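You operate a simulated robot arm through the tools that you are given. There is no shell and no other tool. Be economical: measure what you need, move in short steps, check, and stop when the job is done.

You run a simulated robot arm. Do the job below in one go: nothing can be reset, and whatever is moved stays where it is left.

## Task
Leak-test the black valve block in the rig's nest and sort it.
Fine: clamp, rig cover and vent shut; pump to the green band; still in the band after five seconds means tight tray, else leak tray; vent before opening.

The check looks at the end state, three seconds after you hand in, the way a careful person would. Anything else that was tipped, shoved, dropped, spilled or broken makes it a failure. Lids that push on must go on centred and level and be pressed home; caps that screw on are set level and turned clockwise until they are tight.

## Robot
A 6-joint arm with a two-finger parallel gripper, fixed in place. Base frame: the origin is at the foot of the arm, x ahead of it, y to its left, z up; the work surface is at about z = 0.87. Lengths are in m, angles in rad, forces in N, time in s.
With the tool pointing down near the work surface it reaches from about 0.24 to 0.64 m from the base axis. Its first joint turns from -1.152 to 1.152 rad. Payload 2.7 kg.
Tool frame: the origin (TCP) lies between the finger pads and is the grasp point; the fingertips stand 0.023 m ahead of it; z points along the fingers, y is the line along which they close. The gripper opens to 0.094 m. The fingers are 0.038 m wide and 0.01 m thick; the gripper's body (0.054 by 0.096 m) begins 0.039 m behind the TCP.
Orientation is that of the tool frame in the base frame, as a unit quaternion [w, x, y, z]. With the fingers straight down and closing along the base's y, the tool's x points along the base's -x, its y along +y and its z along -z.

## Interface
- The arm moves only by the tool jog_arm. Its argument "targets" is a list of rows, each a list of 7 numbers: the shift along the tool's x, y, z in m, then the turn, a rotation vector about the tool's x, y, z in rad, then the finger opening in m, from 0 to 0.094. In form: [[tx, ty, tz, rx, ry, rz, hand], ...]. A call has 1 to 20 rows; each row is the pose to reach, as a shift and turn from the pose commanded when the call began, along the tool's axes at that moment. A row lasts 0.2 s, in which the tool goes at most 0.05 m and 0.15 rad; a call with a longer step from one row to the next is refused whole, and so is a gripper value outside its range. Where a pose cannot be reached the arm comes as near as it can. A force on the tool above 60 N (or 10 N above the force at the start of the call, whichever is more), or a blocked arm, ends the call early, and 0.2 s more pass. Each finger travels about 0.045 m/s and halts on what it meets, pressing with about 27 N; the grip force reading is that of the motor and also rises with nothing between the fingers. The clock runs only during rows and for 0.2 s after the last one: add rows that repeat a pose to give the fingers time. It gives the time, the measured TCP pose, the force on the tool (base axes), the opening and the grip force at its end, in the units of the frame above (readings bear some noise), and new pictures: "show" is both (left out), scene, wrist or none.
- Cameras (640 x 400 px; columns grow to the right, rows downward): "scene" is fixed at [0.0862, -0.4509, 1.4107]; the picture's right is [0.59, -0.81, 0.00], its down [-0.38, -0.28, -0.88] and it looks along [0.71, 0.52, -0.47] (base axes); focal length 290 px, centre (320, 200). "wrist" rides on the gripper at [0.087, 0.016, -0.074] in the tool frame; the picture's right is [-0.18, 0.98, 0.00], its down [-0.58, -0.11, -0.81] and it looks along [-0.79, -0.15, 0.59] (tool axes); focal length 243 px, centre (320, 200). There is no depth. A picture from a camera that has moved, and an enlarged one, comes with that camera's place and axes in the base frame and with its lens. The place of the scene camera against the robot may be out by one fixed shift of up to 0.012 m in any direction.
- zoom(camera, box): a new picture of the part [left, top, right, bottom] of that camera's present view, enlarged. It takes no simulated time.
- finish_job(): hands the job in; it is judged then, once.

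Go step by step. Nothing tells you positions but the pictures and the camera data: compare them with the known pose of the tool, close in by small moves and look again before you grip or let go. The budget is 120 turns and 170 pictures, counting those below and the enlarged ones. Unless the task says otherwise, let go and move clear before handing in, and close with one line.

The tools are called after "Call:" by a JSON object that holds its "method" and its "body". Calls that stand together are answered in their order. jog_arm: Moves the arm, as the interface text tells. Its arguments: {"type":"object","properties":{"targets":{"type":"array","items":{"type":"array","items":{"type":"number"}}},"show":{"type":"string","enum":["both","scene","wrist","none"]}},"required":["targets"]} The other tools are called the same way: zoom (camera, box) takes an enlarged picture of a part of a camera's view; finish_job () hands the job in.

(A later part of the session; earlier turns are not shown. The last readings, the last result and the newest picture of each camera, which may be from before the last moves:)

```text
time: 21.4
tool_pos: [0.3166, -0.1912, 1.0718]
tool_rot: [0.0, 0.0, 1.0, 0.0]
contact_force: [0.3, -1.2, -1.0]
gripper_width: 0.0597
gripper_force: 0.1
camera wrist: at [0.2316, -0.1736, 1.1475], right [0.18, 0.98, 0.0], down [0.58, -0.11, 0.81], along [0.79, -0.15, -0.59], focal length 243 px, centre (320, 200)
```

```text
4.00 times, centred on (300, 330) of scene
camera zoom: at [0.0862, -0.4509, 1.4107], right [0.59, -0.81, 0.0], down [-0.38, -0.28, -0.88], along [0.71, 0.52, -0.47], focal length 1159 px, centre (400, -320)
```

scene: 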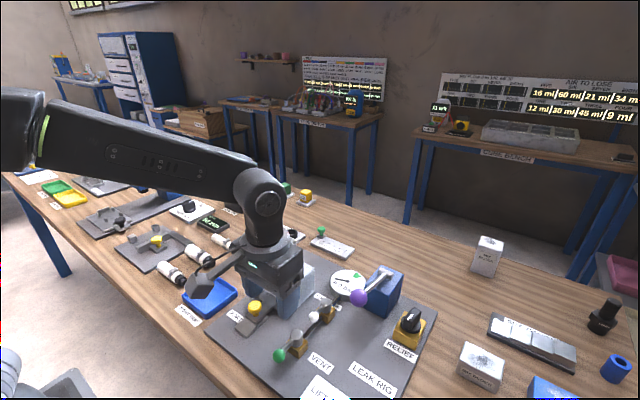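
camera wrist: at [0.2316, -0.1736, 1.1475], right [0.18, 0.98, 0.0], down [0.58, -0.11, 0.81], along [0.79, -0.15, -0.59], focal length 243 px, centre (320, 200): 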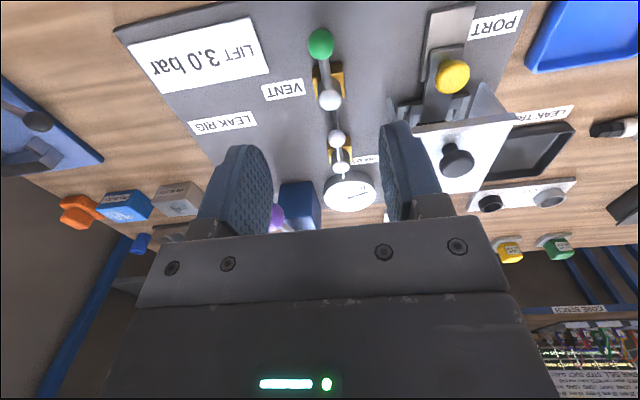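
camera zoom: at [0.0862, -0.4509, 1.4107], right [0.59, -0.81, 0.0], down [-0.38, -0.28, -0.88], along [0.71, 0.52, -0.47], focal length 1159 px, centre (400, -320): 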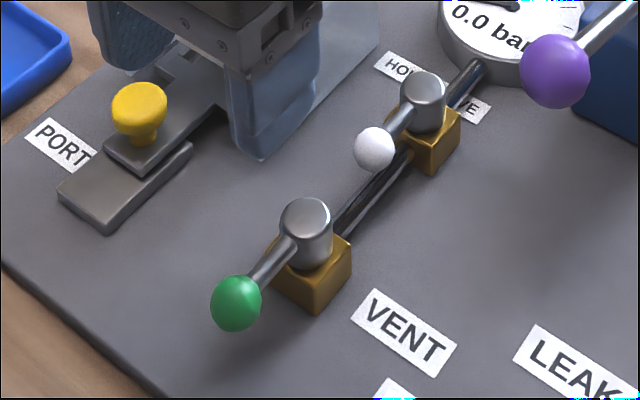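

Call:
{"method": "jog_arm", "body": {"targets": [[-0.003, 0.001, 0.04, 0, 0, 0, 0.06], [-0.007, 0.001, 0.08, 0, 0, 0, 0.06], [-0.007, 0.001, 0.12, 0, 0, 0, 0.055], [-0.007, 0.001, 0.12, 0, 0, 0, 0.05]], "show": "wrist"}}

Call:
{"method": "zoom", "body": {"camera": "scene", "box": [220, 280, 380, 380]}}

```text
time: 22.4
tool_pos: [0.3251, -0.1881, 0.9494]
tool_rot: [-0.001, -0.001, 1.0, 0.0]
contact_force: [0.4, -0.3, 0.4]
gripper_width: 0.0503
gripper_force: 0.0
camera wrist: at [0.2393, -0.1714, 1.0257], right [0.18, 0.98, 0.0], down [0.58, -0.11, 0.81], along [0.79, -0.15, -0.59], focal length 243 px, centre (320, 200)
```

wrist: 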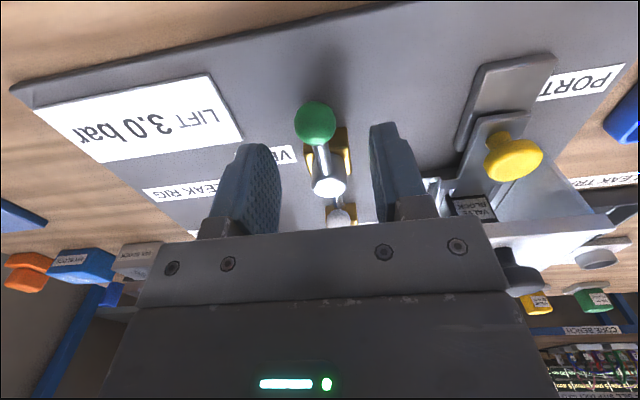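

```text
4.00 times, centred on (300, 330) of scene
camera zoom: at [0.0862, -0.4509, 1.4107], right [0.59, -0.81, 0.0], down [-0.38, -0.28, -0.88], along [0.71, 0.52, -0.47], focal length 1159 px, centre (400, -320)
```

zoom: 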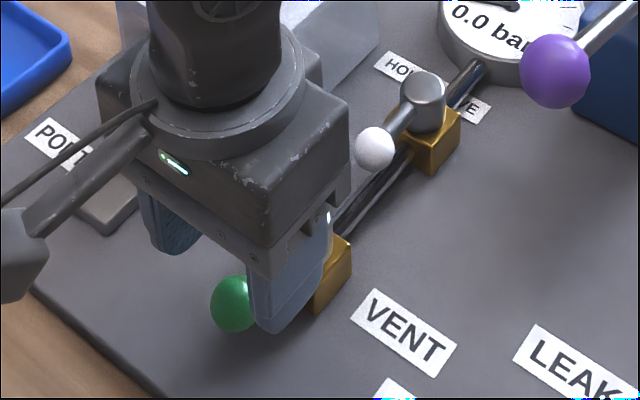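

The ball is at (0.325, -0.1905) and the pivot at ≈(0.367, -0.189). I'll descend and grip the ball.

Call:
{"method": "jog_arm", "body": {"targets": [[0, -0.0025, 0.02, 0, 0, 0, 0.05], [0, -0.0025, 0.038, 0, 0, 0, 0.05], [0, -0.0025, 0.038, 0, 0, 0, 0.015], [0, -0.0025, 0.038, 0, 0, 0, 0.012], [0, -0.0025, 0.038, 0, 0, 0, 0.012]], "show": "wrist"}}

```text
time: 23.6
tool_pos: [0.324, -0.1903, 0.9119]
tool_rot: [-0.001, -0.002, 1.0, 0.001]
contact_force: [1.4, 16.8, 0.2]
gripper_width: 0.0233
gripper_force: 44.8
camera wrist: at [0.2383, -0.1738, 0.9876], right [0.18, 0.98, 0.0], down [0.58, -0.11, 0.81], along [0.79, -0.15, -0.59], focal length 243 px, centre (320, 200)
```

wrist: 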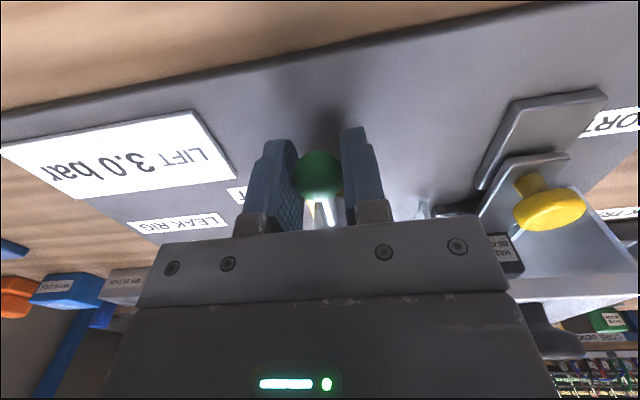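

Gripped. I'll try turning clockwise a little first and read the force.

Call:
{"method": "jog_arm", "body": {"targets": [[-0.0003, 0.005, 0, 0, 0, 0.12, 0.012], [-0.0012, 0.0102, 0, 0, 0, 0.24, 0.012]], "show": "wrist"}}

```text
time: 24.2
tool_pos: [0.3243, -0.1805, 0.9112]
tool_rot: [-0.003, 0.12, 0.993, 0.0]
contact_force: [-10.7, 4.3, -1.7]
gripper_width: 0.023
gripper_force: 45.0
camera wrist: at [0.2456, -0.144, 0.9878], right [0.41, 0.91, 0.0], down [0.54, -0.25, 0.8], along [0.73, -0.33, -0.6], focal length 243 px, centre (320, 200)
```

wrist: 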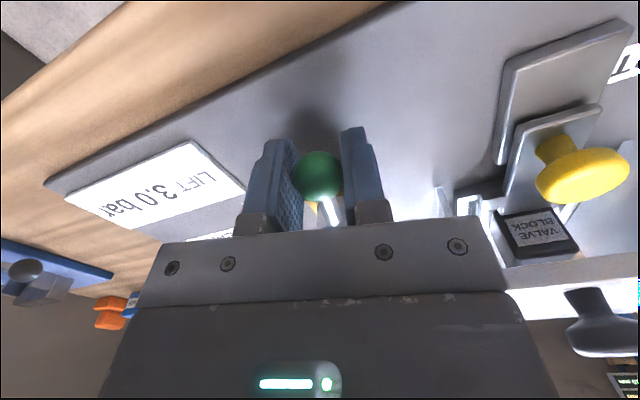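

It turns freely clockwise. I'll continue along the arc.

Call:
{"method": "jog_arm", "body": {"targets": [[-0.0004, 0.0062, 0, 0, 0, 0.13, 0.012], [-0.0016, 0.0123, 0, 0, 0, 0.26, 0.012], [-0.0036, 0.0183, 0, 0, 0, 0.39, 0.012], [-0.0063, 0.0239, 0, 0, 0, 0.52, 0.012], [-0.0098, 0.029, 0, 0, 0, 0.65, 0.012]]}}

Call:
{"method": "zoom", "body": {"camera": "scene", "box": [220, 260, 380, 360]}}

```text
time: 25.4
tool_pos: [0.3413, -0.1552, 0.9118]
tool_rot: [-0.004, 0.431, 0.902, 0.0]
contact_force: [-18.8, 16.1, 7.5]
gripper_width: 0.0233
gripper_force: 45.3
camera wrist: at [0.3006, -0.0765, 0.9879], right [0.88, 0.47, -0.01], down [0.29, -0.52, 0.8], along [0.38, -0.71, -0.6], focal length 243 px, centre (320, 200)
```

scene: 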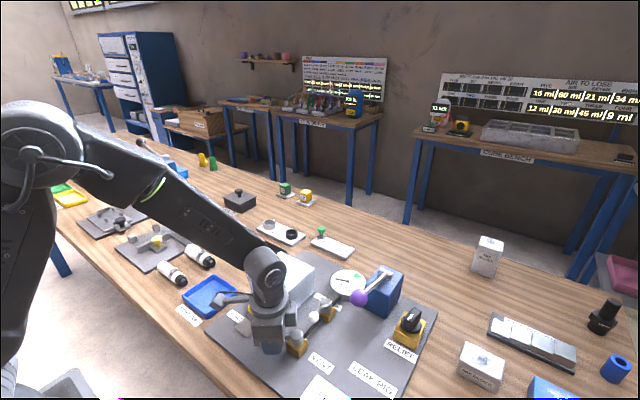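
wrist: 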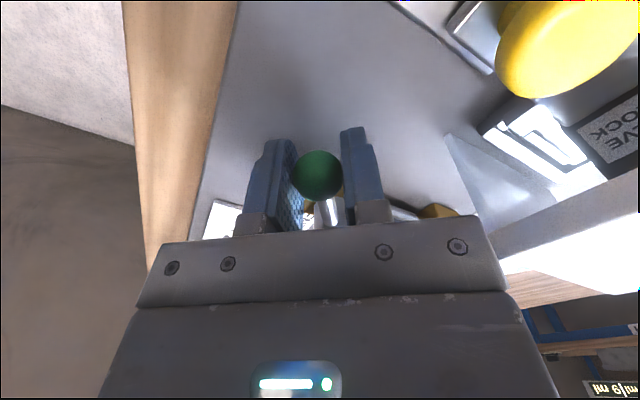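

```text
4.00 times, centred on (300, 310) of scene
camera zoom: at [0.0857, -0.4505, 1.4109], right [0.59, -0.81, 0.0], down [-0.38, -0.28, -0.88], along [0.71, 0.52, -0.47], focal length 1159 px, centre (400, -240)
```

zoom: 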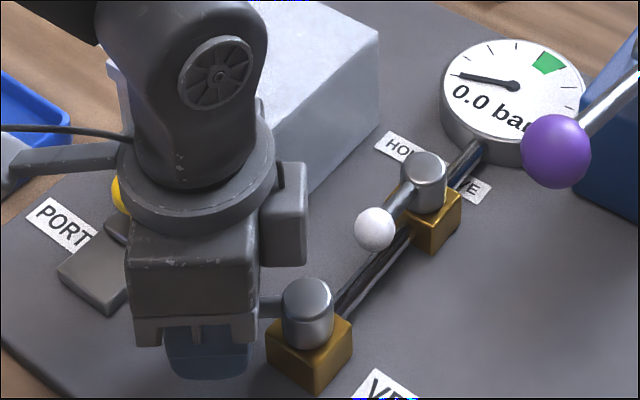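

Call:
{"method": "jog_arm", "body": {"targets": [[0.0036, 0.0065, 0, 0, 0, 0.13, 0.012], [0.0023, 0.0129, 0, 0, 0, 0.26, 0.012], [0.0002, 0.019, 0, 0, 0, 0.39, 0.012], [-0.0026, 0.0248, 0, 0, 0, 0.52, 0.012], [-0.0062, 0.0303, 0, 0, 0, 0.65, 0.012]]}}

Call:
{"method": "zoom", "body": {"camera": "scene", "box": [220, 260, 380, 360]}}

```text
time: 26.7
tool_pos: [0.3613, -0.1426, 0.9121]
tool_rot: [-0.009, 0.694, 0.72, -0.008]
contact_force: [-20.2, -3.5, 16.7]
gripper_width: 0.0233
gripper_force: 45.1
stopped in row 5: the force on the tool passed its limit (the readings are from after the stop); the commanded pose is now the measured one
camera wrist: at [0.3775, -0.0559, 0.9874], right [0.99, -0.15, -0.02], down [-0.07, -0.59, 0.81], along [-0.13, -0.8, -0.59], focal length 243 px, centre (320, 200)
```

scene: 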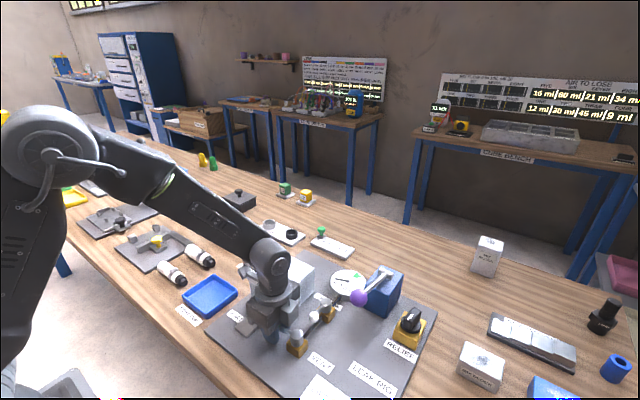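
wrist: 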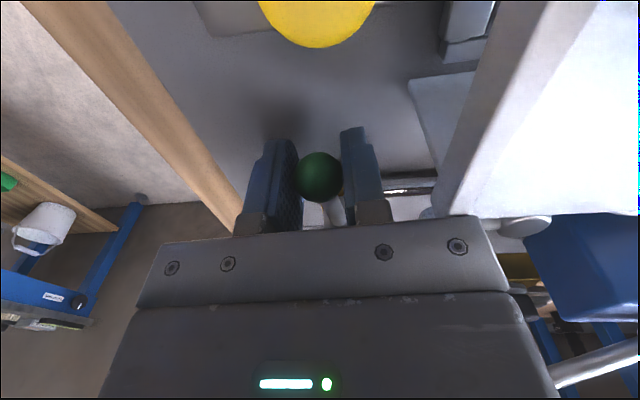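

```text
4.00 times, centred on (300, 310) of scene
camera zoom: at [0.0855, -0.4509, 1.4107], right [0.59, -0.81, 0.0], down [-0.38, -0.28, -0.88], along [0.71, 0.52, -0.47], focal length 1159 px, centre (400, -240)
```

zoom: 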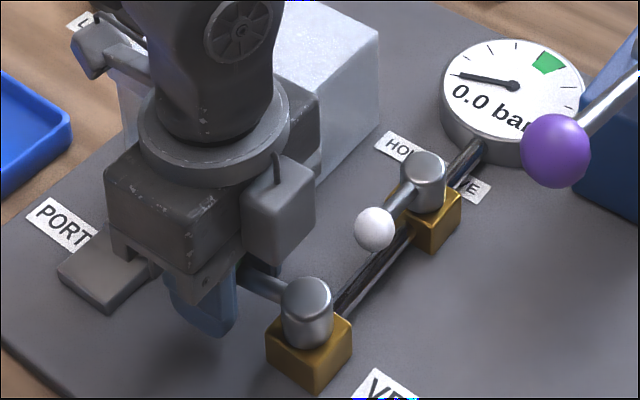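

The turn was stopped by force near the end. I'll look closely to see if it's the lever's stop or something touching.

Call:
{"method": "zoom", "body": {"camera": "wrist", "box": [220, 100, 540, 300]}}

Call:
{"method": "zoom", "body": {"camera": "scene", "box": [230, 240, 330, 360]}}

```text
2.00 times, centred on (380, 200) of wrist
camera zoom: at [0.3775, -0.0559, 0.9874], right [0.99, -0.15, -0.02], down [-0.07, -0.59, 0.81], along [-0.13, -0.8, -0.59], focal length 485 px, centre (200, 200)
```

zoom: 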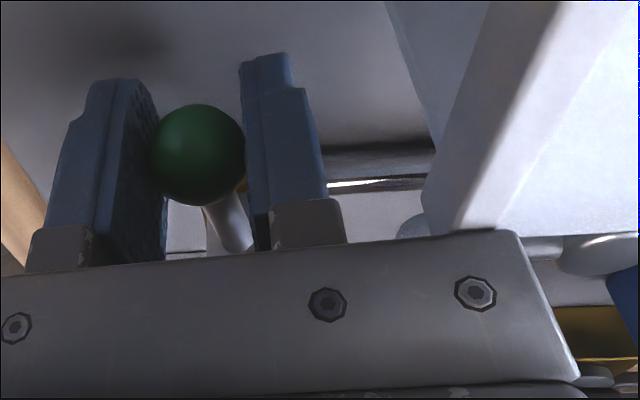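

```text
3.33 times, centred on (280, 300) of scene
camera zoom: at [0.0855, -0.4509, 1.4107], right [0.59, -0.81, 0.0], down [-0.38, -0.28, -0.88], along [0.71, 0.52, -0.47], focal length 966 px, centre (453, -133)
```

zoom: 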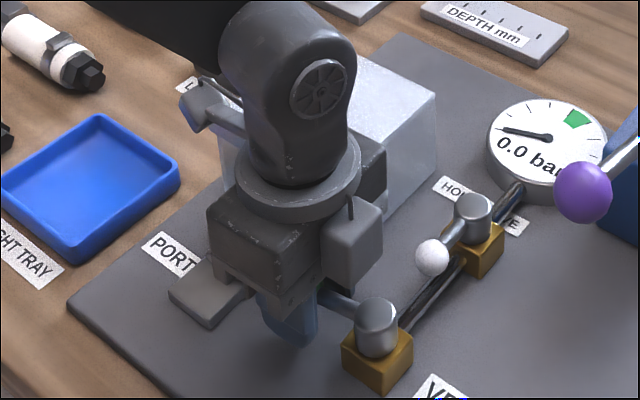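

The tool looks over-rotated against the lever, with the rod touching one finger. I'll turn the tool back slightly and push on along +x.

Call:
{"method": "jog_arm", "body": {"targets": [[0, 0.001, 0, 0, 0, -0.14, 0.012], [0, 0.005, 0, 0, 0, -0.14, 0.012], [0, 0.01, 0, 0, 0, -0.1, 0.012]], "show": "wrist"}}

Call:
{"method": "zoom", "body": {"camera": "wrist", "box": [220, 100, 540, 300]}}

```text
time: 27.2
tool_pos: [0.3623, -0.1437, 0.9123]
tool_rot: [-0.015, 0.643, 0.766, -0.009]
contact_force: [-16.8, 1.2, 14.2]
gripper_width: 0.0233
gripper_force: 45.3
stopped in row 2: the force on the tool passed its limit (the readings are from after the stop); the commanded pose is now the measured one
camera wrist: at [0.3667, -0.0549, 0.9881], right [1.0, -0.01, -0.03], down [0.02, -0.6, 0.8], along [-0.03, -0.8, -0.6], focal length 243 px, centre (320, 200)
```

wrist: 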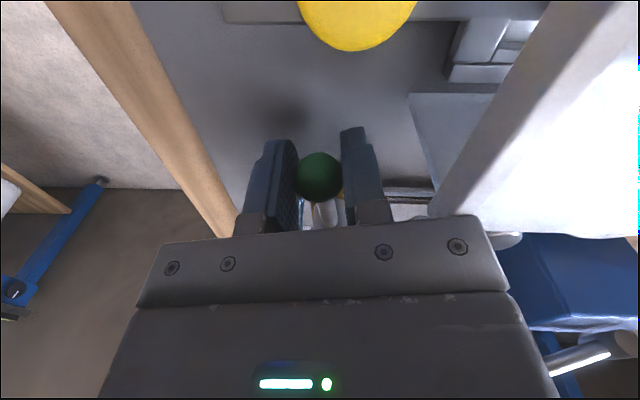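

```text
2.00 times, centred on (380, 200) of wrist
camera zoom: at [0.3667, -0.0549, 0.9881], right [1.0, -0.01, -0.03], down [0.02, -0.6, 0.8], along [-0.03, -0.8, -0.6], focal length 485 px, centre (200, 200)
```

zoom: 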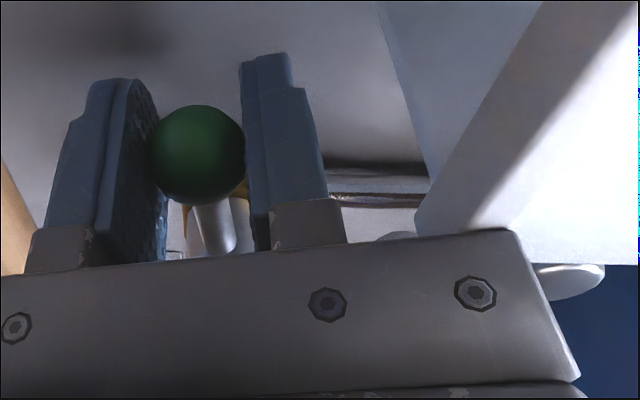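

The lever is now at ≈80°, and my gripper body may be brushing the cover edge. I'll let go, rise, and look.

Call:
{"method": "jog_arm", "body": {"targets": [[0, -0.003, 0, 0, 0, 0, 0.02], [0, -0.003, 0, 0, 0, 0, 0.04], [0, -0.003, 0, 0, 0, 0, 0.044], [0, -0.003, -0.04, 0, 0, 0, 0.044], [0, -0.003, -0.08, 0, 0, 0, 0.044], [0, -0.003, -0.12, 0, 0, -0.1, 0.044], [0, -0.003, -0.14, 0, 0, -0.24, 0.044], [0, -0.003, -0.14, 0, 0, -0.38, 0.044], [0, -0.003, -0.14, 0, 0, -0.52, 0.044], [0, -0.003, -0.14, 0, 0, -0.66, 0.044], [0, -0.003, -0.14, 0, 0, -0.8, 0.044], [0, -0.003, -0.14, 0, 0, -0.94, 0.03], [0, -0.003, -0.14, 0, 0, -1.08, 0.02], [0, -0.003, -0.14, 0, 0, -1.22, 0.01], [0, -0.003, -0.14, 0, 0, -1.36, 0], [0, -0.003, -0.14, 0, 0, -1.397, 0]]}}

Call:
{"method": "zoom", "body": {"camera": "scene", "box": [220, 260, 380, 360]}}

Call:
{"method": "zoom", "body": {"camera": "wrist", "box": [240, 0, 480, 150]}}

```text
time: 30.6
tool_pos: [0.3654, -0.1432, 1.0508]
tool_rot: [-0.016, -0.001, 1.0, 0.003]
contact_force: [0.6, 0.0, -0.6]
gripper_width: 0.0001
gripper_force: 26.6
camera wrist: at [0.2822, -0.1274, 1.1297], right [0.18, 0.98, 0.0], down [0.61, -0.11, 0.79], along [0.77, -0.14, -0.62], focal length 243 px, centre (320, 200)
```

scene: 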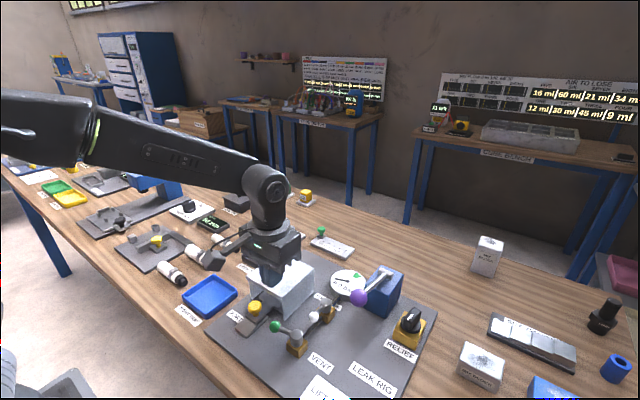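
wrist: 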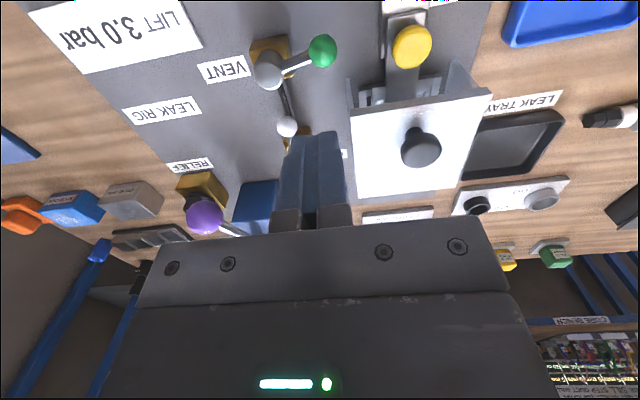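

```text
4.00 times, centred on (300, 310) of scene
camera zoom: at [0.0862, -0.4509, 1.4107], right [0.59, -0.81, 0.0], down [-0.38, -0.28, -0.88], along [0.71, 0.52, -0.47], focal length 1159 px, centre (400, -240)
```

zoom: 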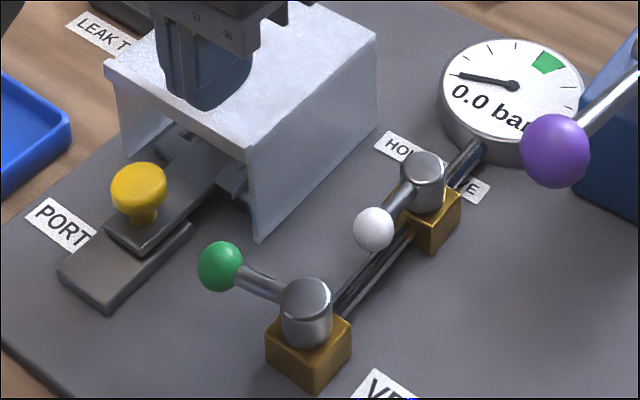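

```text
2.67 times, centred on (360, 75) of wrist
camera zoom: at [0.2822, -0.1274, 1.1297], right [0.18, 0.98, 0.0], down [0.61, -0.11, 0.79], along [0.77, -0.14, -0.62], focal length 647 px, centre (213, 533)
```

zoom: 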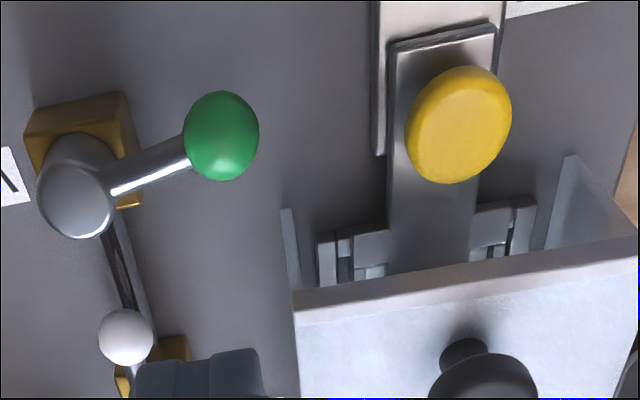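

The lever is at ≈80°, not fully across yet. With closed fingers behind the ball (robot side), I'll push it the rest of the way without rotating near the cover.

Call:
{"method": "jog_arm", "body": {"targets": [[0.04, 0.004, 0, 0, -0.032, 0, 0], [0.044, 0.004, 0, 0, -0.032, 0, 0]], "show": "none"}}

```text
time: 31.2
tool_pos: [0.3205, -0.1401, 1.0523]
tool_rot: [0.0, 0.001, 1.0, 0.003]
contact_force: [-0.5, -0.1, -0.2]
gripper_width: 0.0
gripper_force: 27.1
```

Call:
{"method": "jog_arm", "body": {"targets": [[0, 0, 0.04, 0, 0, 0, 0], [0, 0, 0.08, 0, 0, 0, 0], [0, 0, 0.12, 0, 0, 0, 0], [0, 0, 0.143, 0, 0, 0, 0]]}}

Call:
{"method": "zoom", "body": {"camera": "scene", "box": [220, 260, 380, 360]}}

```text
time: 32.2
tool_pos: [0.3213, -0.1388, 0.9101]
tool_rot: [-0.001, 0.0, 1.0, 0.003]
contact_force: [0.7, -0.4, 0.5]
gripper_width: 0.0001
gripper_force: 26.7
camera wrist: at [0.2352, -0.1226, 0.9854], right [0.18, 0.98, 0.01], down [0.58, -0.11, 0.81], along [0.79, -0.15, -0.59], focal length 243 px, centre (320, 200)
```

scene: 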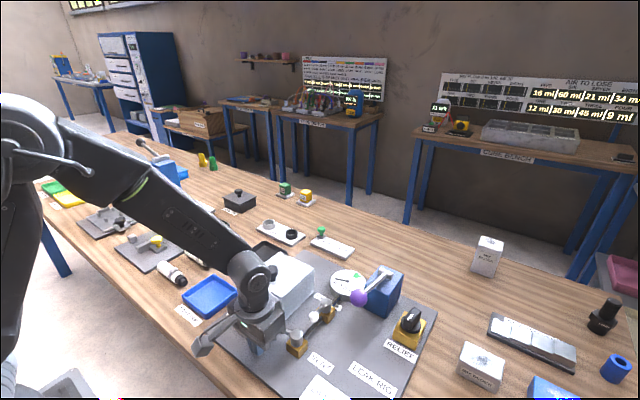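
wrist: 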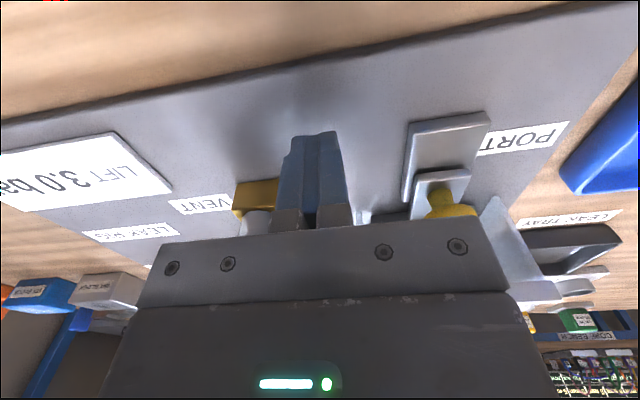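

```text
4.00 times, centred on (300, 310) of scene
camera zoom: at [0.0862, -0.4509, 1.4107], right [0.59, -0.81, 0.0], down [-0.38, -0.28, -0.88], along [0.71, 0.52, -0.47], focal length 1159 px, centre (400, -240)
```

zoom: 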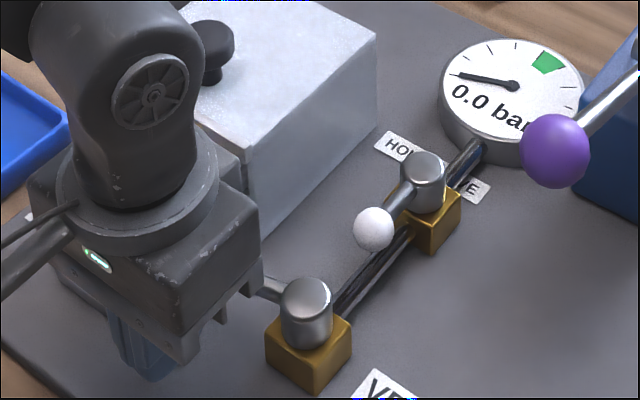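

Call:
{"method": "jog_arm", "body": {"targets": [[-0.005, 0, 0, 0, 0, 0, 0], [-0.01, 0, 0, 0, 0, 0, 0], [-0.014, 0, 0, 0, 0, 0, 0], [-0.018, 0, 0, 0, 0, 0, 0]], "show": "none"}}

Call:
{"method": "zoom", "body": {"camera": "scene", "box": [220, 260, 380, 360]}}

```text
time: 33.3
tool_pos: [0.33, -0.139, 0.9093]
tool_rot: [-0.012, 0.003, 1.0, 0.006]
contact_force: [-15.8, -4.7, 5.4]
gripper_width: 0.0001
gripper_force: 26.7
stopped in row 4: the force on the tool passed its limit (the readings are from after the stop); the commanded pose is now the measured one
```

```text
4.00 times, centred on (300, 310) of scene
camera zoom: at [0.0858, -0.451, 1.4107], right [0.59, -0.81, 0.0], down [-0.38, -0.28, -0.88], along [0.71, 0.52, -0.47], focal length 1159 px, centre (400, -240)
```

zoom: 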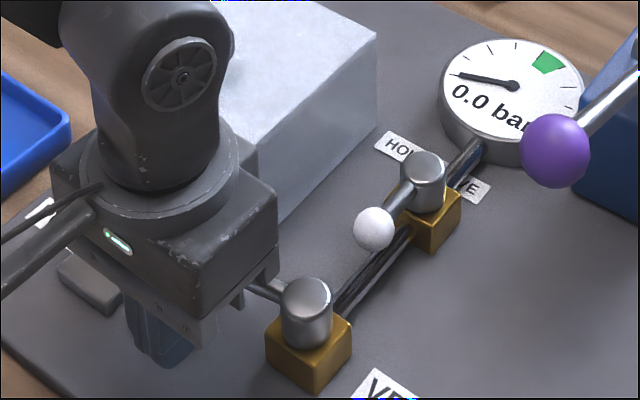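

That is the lever's hard stop, so the vent is fully at its shut end. I'll retreat and look at the pump lever.

Call:
{"method": "jog_arm", "body": {"targets": [[0.012, 0, 0, 0, -0.022, 0, 0], [0.012, 0, -0.04, 0, -0.022, 0, 0], [0.012, -0.01, -0.08, 0, -0.022, 0, 0], [0.012, -0.03, -0.12, 0, -0.022, 0, 0], [0.012, -0.05, -0.16, 0, -0.022, 0, 0], [0.012, -0.08, -0.2, 0, -0.022, 0, 0], [0.012, -0.11, -0.22, 0, -0.022, 0, 0]]}}

Call:
{"method": "zoom", "body": {"camera": "wrist", "box": [200, 60, 400, 200]}}

Call:
{"method": "zoom", "body": {"camera": "scene", "box": [300, 240, 460, 340]}}

```text
time: 34.9
tool_pos: [0.3249, -0.2496, 1.1286]
tool_rot: [0.001, 0.001, 1.0, 0.006]
contact_force: [-0.1, 0.2, 0.6]
gripper_width: 0.0003
gripper_force: 27.0
camera wrist: at [0.2387, -0.2336, 1.2039], right [0.19, 0.98, 0.01], down [0.58, -0.12, 0.81], along [0.79, -0.15, -0.59], focal length 243 px, centre (320, 200)
```

scene: 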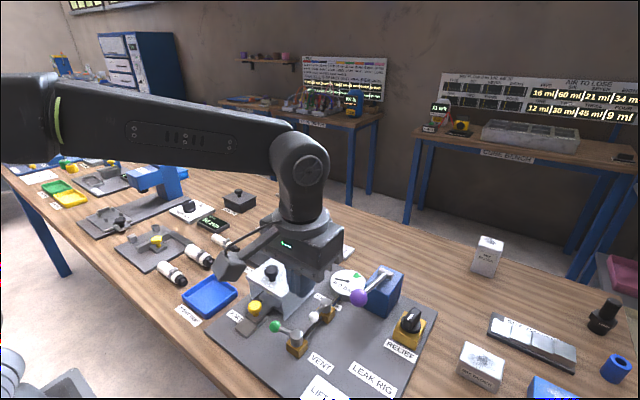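
wrist: 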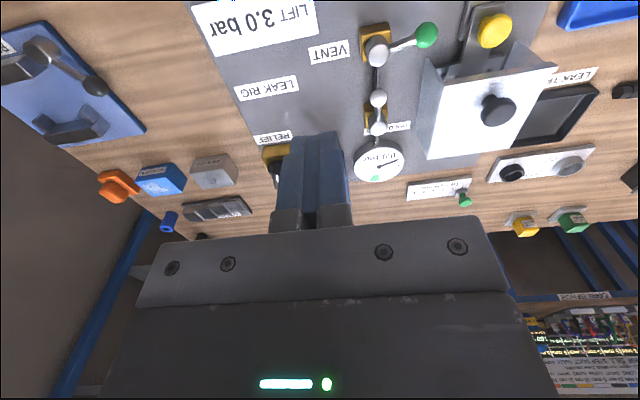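

```text
2.86 times, centred on (300, 130) of wrist
camera zoom: at [0.2387, -0.2336, 1.2039], right [0.19, 0.98, 0.01], down [0.58, -0.12, 0.81], along [0.79, -0.15, -0.59], focal length 693 px, centre (377, 400)
```

zoom: 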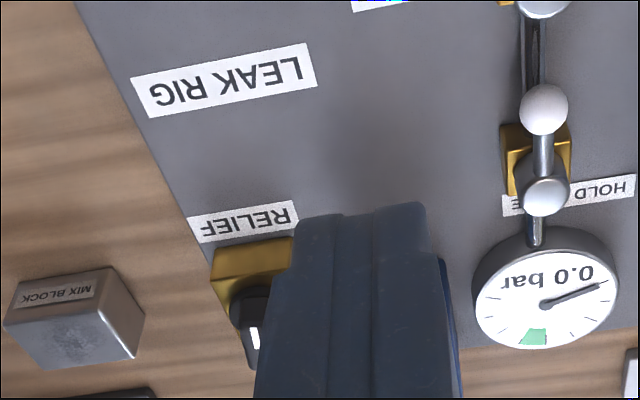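

```text
4.00 times, centred on (380, 290) of scene
camera zoom: at [0.0862, -0.4509, 1.4107], right [0.59, -0.81, 0.0], down [-0.38, -0.28, -0.88], along [0.71, 0.52, -0.47], focal length 1159 px, centre (80, -160)
```

zoom: 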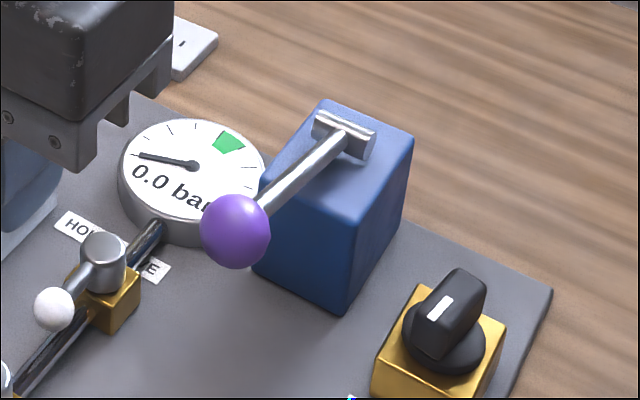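

The gauge reads 0.0. I estimate the pump lever's ball at ≈(0.453, -0.275, 0.995) and its pivot at ≈(0.583, -0.275, 0.957). I'll move above the ball and open the hand.

Call:
{"method": "jog_arm", "body": {"targets": [[-0.04, -0.008, 0, 0.012, 0, 0, 0.02], [-0.08, -0.016, 0, 0.012, 0, 0, 0.04], [-0.12, -0.024, 0.01, 0.012, 0, 0, 0.055], [-0.128, -0.025, 0.02, 0.012, 0, 0, 0.07], [-0.128, -0.025, 0.02, 0.012, 0, 0, 0.07]]}}

Call:
{"method": "zoom", "body": {"camera": "wrist", "box": [220, 40, 420, 200]}}

Call:
{"method": "zoom", "body": {"camera": "scene", "box": [300, 240, 460, 340]}}

```text
time: 36.1
tool_pos: [0.452, -0.2759, 1.1082]
tool_rot: [0.001, 0.002, 1.0, -0.001]
contact_force: [-0.2, 1.3, 0.6]
gripper_width: 0.0702
gripper_force: 0.1
camera wrist: at [0.3668, -0.2589, 1.1835], right [0.19, 0.98, 0.0], down [0.58, -0.11, 0.81], along [0.79, -0.15, -0.59], focal length 243 px, centre (320, 200)
```

scene: 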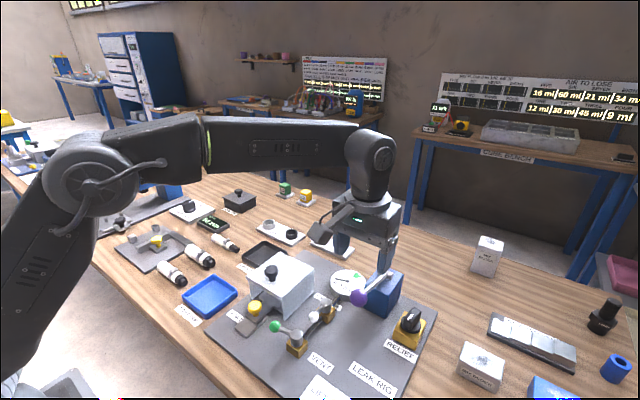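
wrist: 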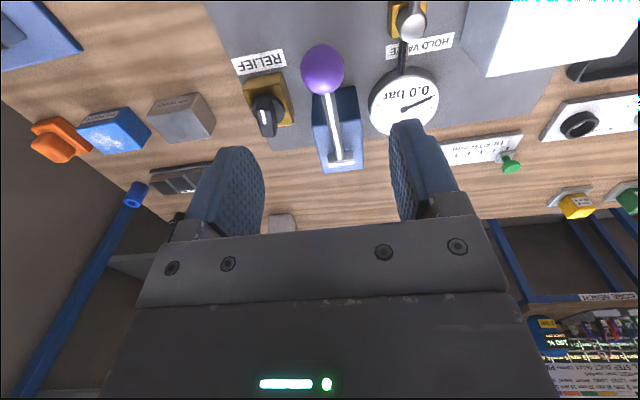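

```text
2.50 times, centred on (320, 120) of wrist
camera zoom: at [0.3668, -0.2589, 1.1835], right [0.19, 0.98, 0.0], down [0.58, -0.11, 0.81], along [0.79, -0.15, -0.59], focal length 606 px, centre (320, 400)
```

zoom: 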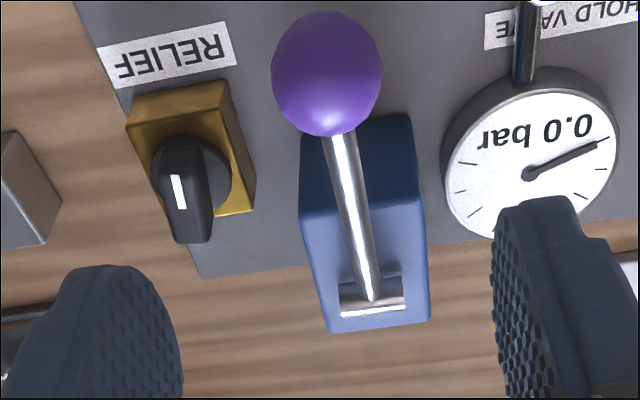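

```text
4.00 times, centred on (380, 290) of scene
camera zoom: at [0.0862, -0.4509, 1.4107], right [0.59, -0.81, 0.0], down [-0.38, -0.28, -0.88], along [0.71, 0.52, -0.47], focal length 1159 px, centre (80, -160)
```

zoom: 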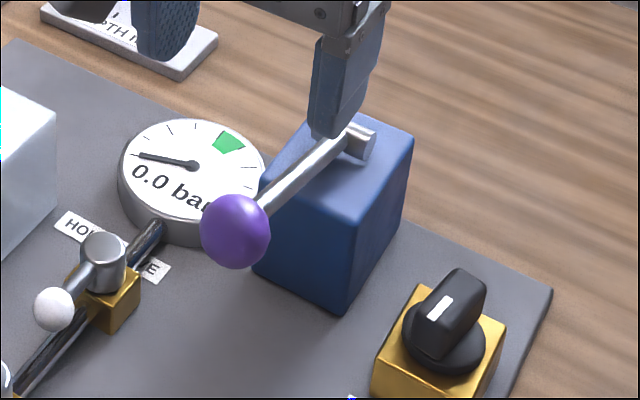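

The ball is at (0.454, -0.274, 0.997). I'll descend and grip it.

Call:
{"method": "jog_arm", "body": {"targets": [[-0.002, 0.002, 0.04, 0, 0, 0, 0.07], [-0.002, 0.002, 0.08, 0, 0, 0, 0.07], [-0.002, 0.002, 0.109, 0, 0, 0, 0.07], [-0.002, 0.002, 0.109, 0, 0, 0, 0.03], [-0.002, 0.002, 0.109, 0, 0, 0, 0.022], [-0.002, 0.002, 0.109, 0, 0, 0, 0.022], [-0.002, 0.002, 0.109, 0, 0, 0, 0.022]]}}

Call:
{"method": "zoom", "body": {"camera": "wrist", "box": [240, 60, 480, 210]}}

Call:
{"method": "zoom", "body": {"camera": "scene", "box": [300, 240, 460, 340]}}

```text
time: 37.7
tool_pos: [0.4538, -0.2754, 0.9981]
tool_rot: [0.0, 0.002, 1.0, 0.0]
contact_force: [0.0, 3.2, -1.3]
gripper_width: 0.0333
gripper_force: 44.6
camera wrist: at [0.3677, -0.2577, 1.0745], right [0.19, 0.98, 0.0], down [0.58, -0.11, 0.81], along [0.79, -0.15, -0.59], focal length 243 px, centre (320, 200)
```

scene: 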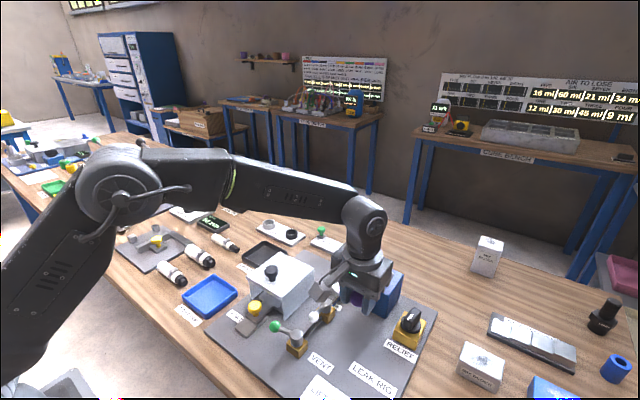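
wrist: 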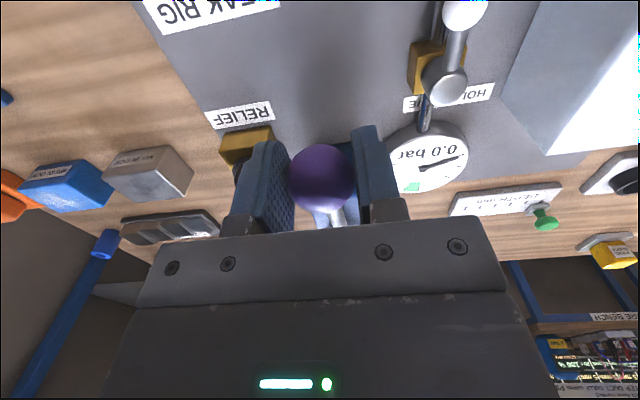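

```text
2.67 times, centred on (360, 135) of wrist
camera zoom: at [0.3677, -0.2577, 1.0745], right [0.19, 0.98, 0.0], down [0.58, -0.11, 0.81], along [0.79, -0.15, -0.59], focal length 647 px, centre (213, 373)
```

zoom: 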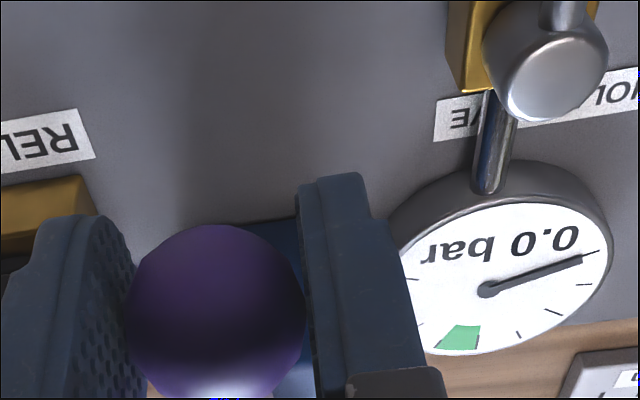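

```text
4.00 times, centred on (380, 290) of scene
camera zoom: at [0.0862, -0.4509, 1.4107], right [0.59, -0.81, 0.0], down [-0.38, -0.28, -0.88], along [0.71, 0.52, -0.47], focal length 1159 px, centre (80, -160)
```

zoom: 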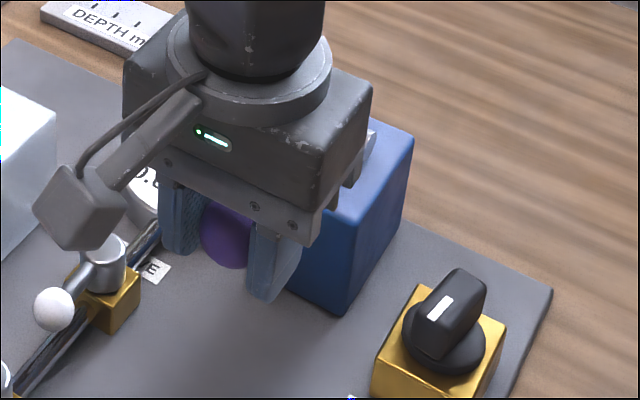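

Good grip and a clear view of the gauge. First a trial down stroke of 4 cm along the arc.

Call:
{"method": "jog_arm", "body": {"targets": [[0.002, 0, 0.01, 0, 0, 0, 0.022], [0.0035, 0, 0.02, 0, 0, 0, 0.022], [0.0045, 0, 0.03, 0, 0, 0, 0.022], [0.005, 0, 0.04, 0, 0, 0, 0.022]], "show": "wrist"}}

Call:
{"method": "zoom", "body": {"camera": "wrist", "box": [340, 100, 500, 210]}}

```text
time: 38.7
tool_pos: [0.4515, -0.2747, 0.96]
tool_rot: [0.001, 0.003, 1.0, -0.002]
contact_force: [-7.3, 3.3, 14.4]
gripper_width: 0.0331
gripper_force: 44.1
camera wrist: at [0.3646, -0.2575, 1.0346], right [0.19, 0.98, 0.0], down [0.58, -0.11, 0.81], along [0.79, -0.15, -0.59], focal length 243 px, centre (320, 200)
```

wrist: 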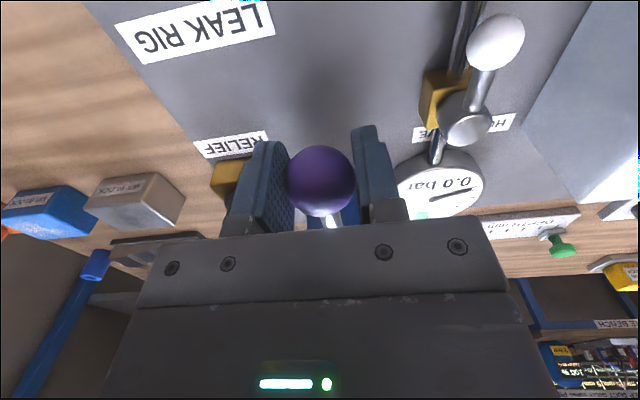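

```text
3.64 times, centred on (420, 155) of wrist
camera zoom: at [0.3646, -0.2575, 1.0346], right [0.19, 0.98, 0.0], down [0.58, -0.11, 0.81], along [0.79, -0.15, -0.59], focal length 882 px, centre (-44, 364)
```

zoom: 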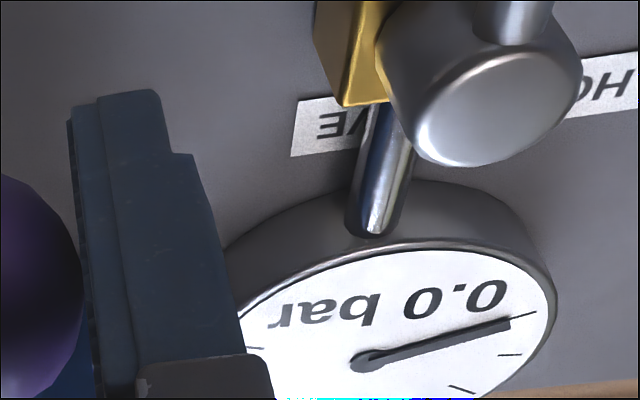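

Still 0.0; lever moves with light force. I'll go further down.

Call:
{"method": "jog_arm", "body": {"targets": [[-0.001, 0, 0.01, 0, 0, 0, 0.022], [-0.0015, 0, 0.02, 0, 0, 0, 0.022], [-0.003, 0, 0.03, 0, 0, 0, 0.022], [-0.005, 0, 0.04, 0, 0, 0, 0.022]], "show": "wrist"}}

Call:
{"method": "zoom", "body": {"camera": "scene", "box": [300, 240, 460, 340]}}

```text
time: 39.7
tool_pos: [0.4538, -0.2753, 0.9192]
tool_rot: [0.0, 0.003, 1.0, 0.0]
contact_force: [-6.6, 1.8, 19.9]
gripper_width: 0.0334
gripper_force: 37.5
camera wrist: at [0.3684, -0.2577, 0.9945], right [0.19, 0.98, 0.0], down [0.58, -0.11, 0.81], along [0.79, -0.15, -0.59], focal length 243 px, centre (320, 200)
```

wrist: 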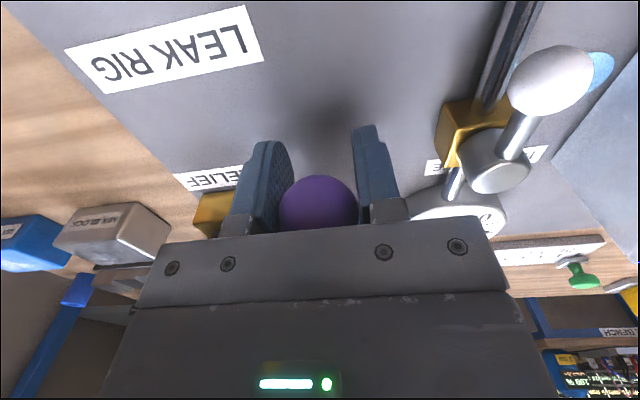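

```text
4.00 times, centred on (380, 290) of scene
camera zoom: at [0.0857, -0.4507, 1.4108], right [0.59, -0.81, 0.0], down [-0.38, -0.28, -0.88], along [0.71, 0.52, -0.47], focal length 1159 px, centre (80, -160)
```

zoom: 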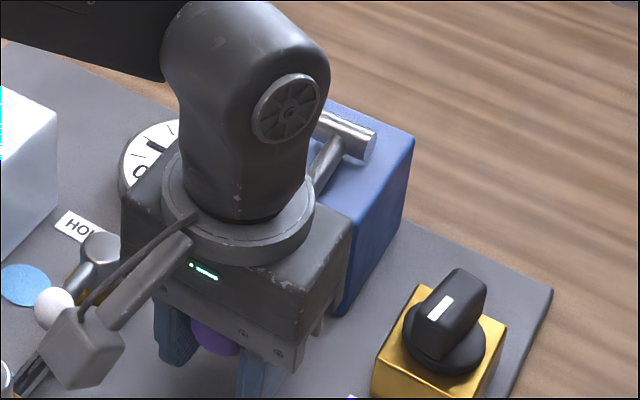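

A blue disc has appeared beside the cover. I need to see what it is before going on.

Call:
{"method": "zoom", "body": {"camera": "scene", "box": [240, 250, 340, 320]}}

Call:
{"method": "zoom", "body": {"camera": "wrist", "box": [400, 0, 640, 240]}}

```text
5.71 times, centred on (290, 285) of scene
camera zoom: at [0.0857, -0.4507, 1.4108], right [0.59, -0.81, 0.0], down [-0.38, -0.28, -0.88], along [0.71, 0.52, -0.47], focal length 1656 px, centre (491, -286)
```

zoom: 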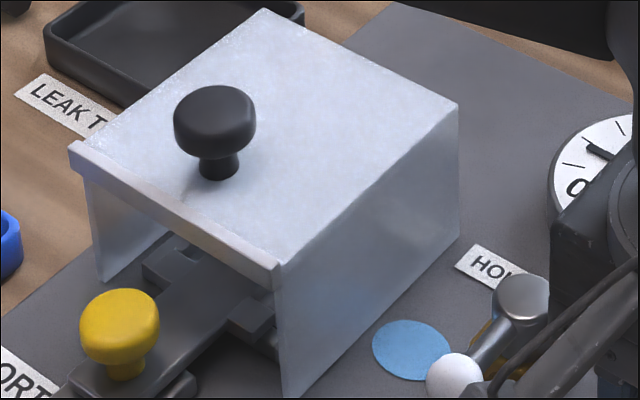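

```text
1.67 times, centred on (520, 120) of wrist
camera zoom: at [0.3684, -0.2577, 0.9945], right [0.19, 0.98, 0.0], down [0.58, -0.11, 0.81], along [0.79, -0.15, -0.59], focal length 404 px, centre (-13, 333)
```

zoom: 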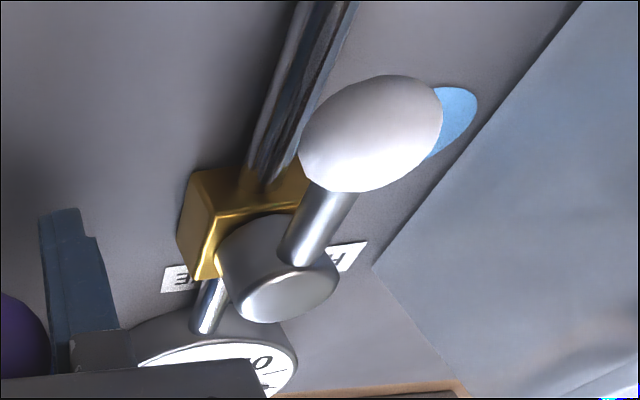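

Call:
{"method": "jog_arm", "body": {"targets": [[0.002, 0, -0.01, 0, 0, 0, 0.022], [0.0035, 0, -0.02, 0, 0, 0, 0.022], [0.0045, 0, -0.03, 0, 0, 0, 0.022], [0.005, 0, -0.04, 0, 0, 0, 0.022], [0.0045, 0, -0.05, 0, 0, 0, 0.022], [0.0035, 0, -0.06, 0, 0, 0, 0.022], [0.002, 0, -0.07, 0, 0, 0, 0.022], [0.0, 0, -0.078, 0, 0, 0, 0.022]], "show": "wrist"}}

Call:
{"method": "zoom", "body": {"camera": "wrist", "box": [360, 0, 520, 200]}}

Call:
{"method": "zoom", "body": {"camera": "scene", "box": [260, 250, 360, 350]}}

```text
time: 41.5
tool_pos: [0.4513, -0.2749, 0.9954]
tool_rot: [-0.004, 0.002, 1.0, 0.001]
contact_force: [-7.5, -2.6, -18.6]
gripper_width: 0.0338
gripper_force: 22.4
camera wrist: at [0.3672, -0.2578, 1.0722], right [0.19, 0.98, 0.0], down [0.59, -0.11, 0.8], along [0.79, -0.15, -0.6], focal length 243 px, centre (320, 200)
```

wrist: 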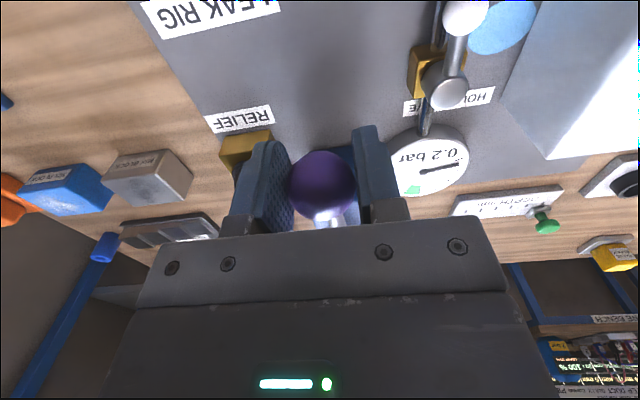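

```text
2.00 times, centred on (440, 100) of wrist
camera zoom: at [0.3672, -0.2578, 1.0722], right [0.19, 0.98, 0.0], down [0.59, -0.11, 0.8], along [0.79, -0.15, -0.6], focal length 485 px, centre (80, 400)
```

zoom: 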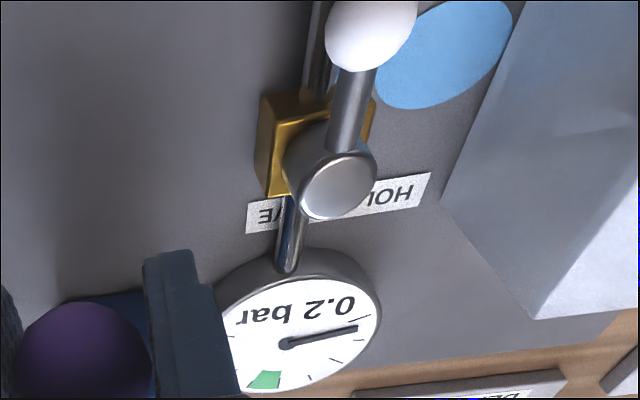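

```text
4.00 times, centred on (310, 300) of scene
camera zoom: at [0.0862, -0.4512, 1.4106], right [0.59, -0.81, 0.0], down [-0.38, -0.28, -0.88], along [0.71, 0.52, -0.47], focal length 1159 px, centre (360, -200)
```

zoom: 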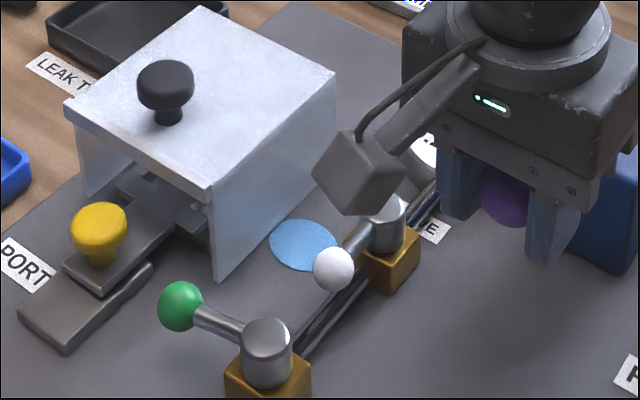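

The gauge shows 0.2 bar and the wet patch is growing beside the nest. I'll wait a moment and see whether the pressure falls.

Call:
{"method": "jog_arm", "body": {"targets": [[0, 0, 0, 0, 0, 0, 0.022], [0, 0, 0, 0, 0, 0, 0.022], [0, 0, 0, 0, 0, 0, 0.022], [0, 0, 0, 0, 0, 0, 0.022], [0, 0, 0, 0, 0, 0, 0.022]], "show": "wrist"}}

Call:
{"method": "zoom", "body": {"camera": "wrist", "box": [360, 0, 520, 200]}}

```text
time: 42.7
tool_pos: [0.4537, -0.2754, 0.995]
tool_rot: [-0.002, 0.003, 1.0, 0.0]
contact_force: [-18.7, -0.7, -12.4]
gripper_width: 0.0329
gripper_force: 44.7
camera wrist: at [0.367, -0.2578, 1.0718], right [0.19, 0.98, 0.0], down [0.58, -0.11, 0.8], along [0.79, -0.15, -0.59], focal length 243 px, centre (320, 200)
```

wrist: 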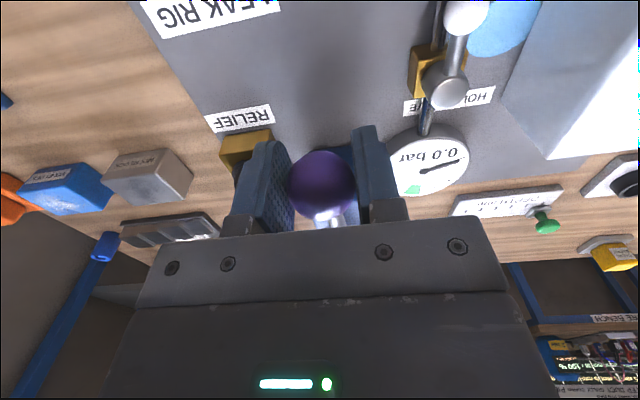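

```text
2.00 times, centred on (440, 100) of wrist
camera zoom: at [0.367, -0.2578, 1.0718], right [0.19, 0.98, 0.0], down [0.58, -0.11, 0.8], along [0.79, -0.15, -0.59], focal length 485 px, centre (80, 400)
```

zoom: 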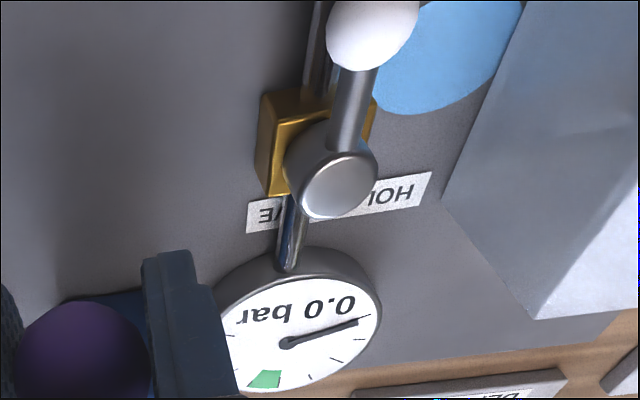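

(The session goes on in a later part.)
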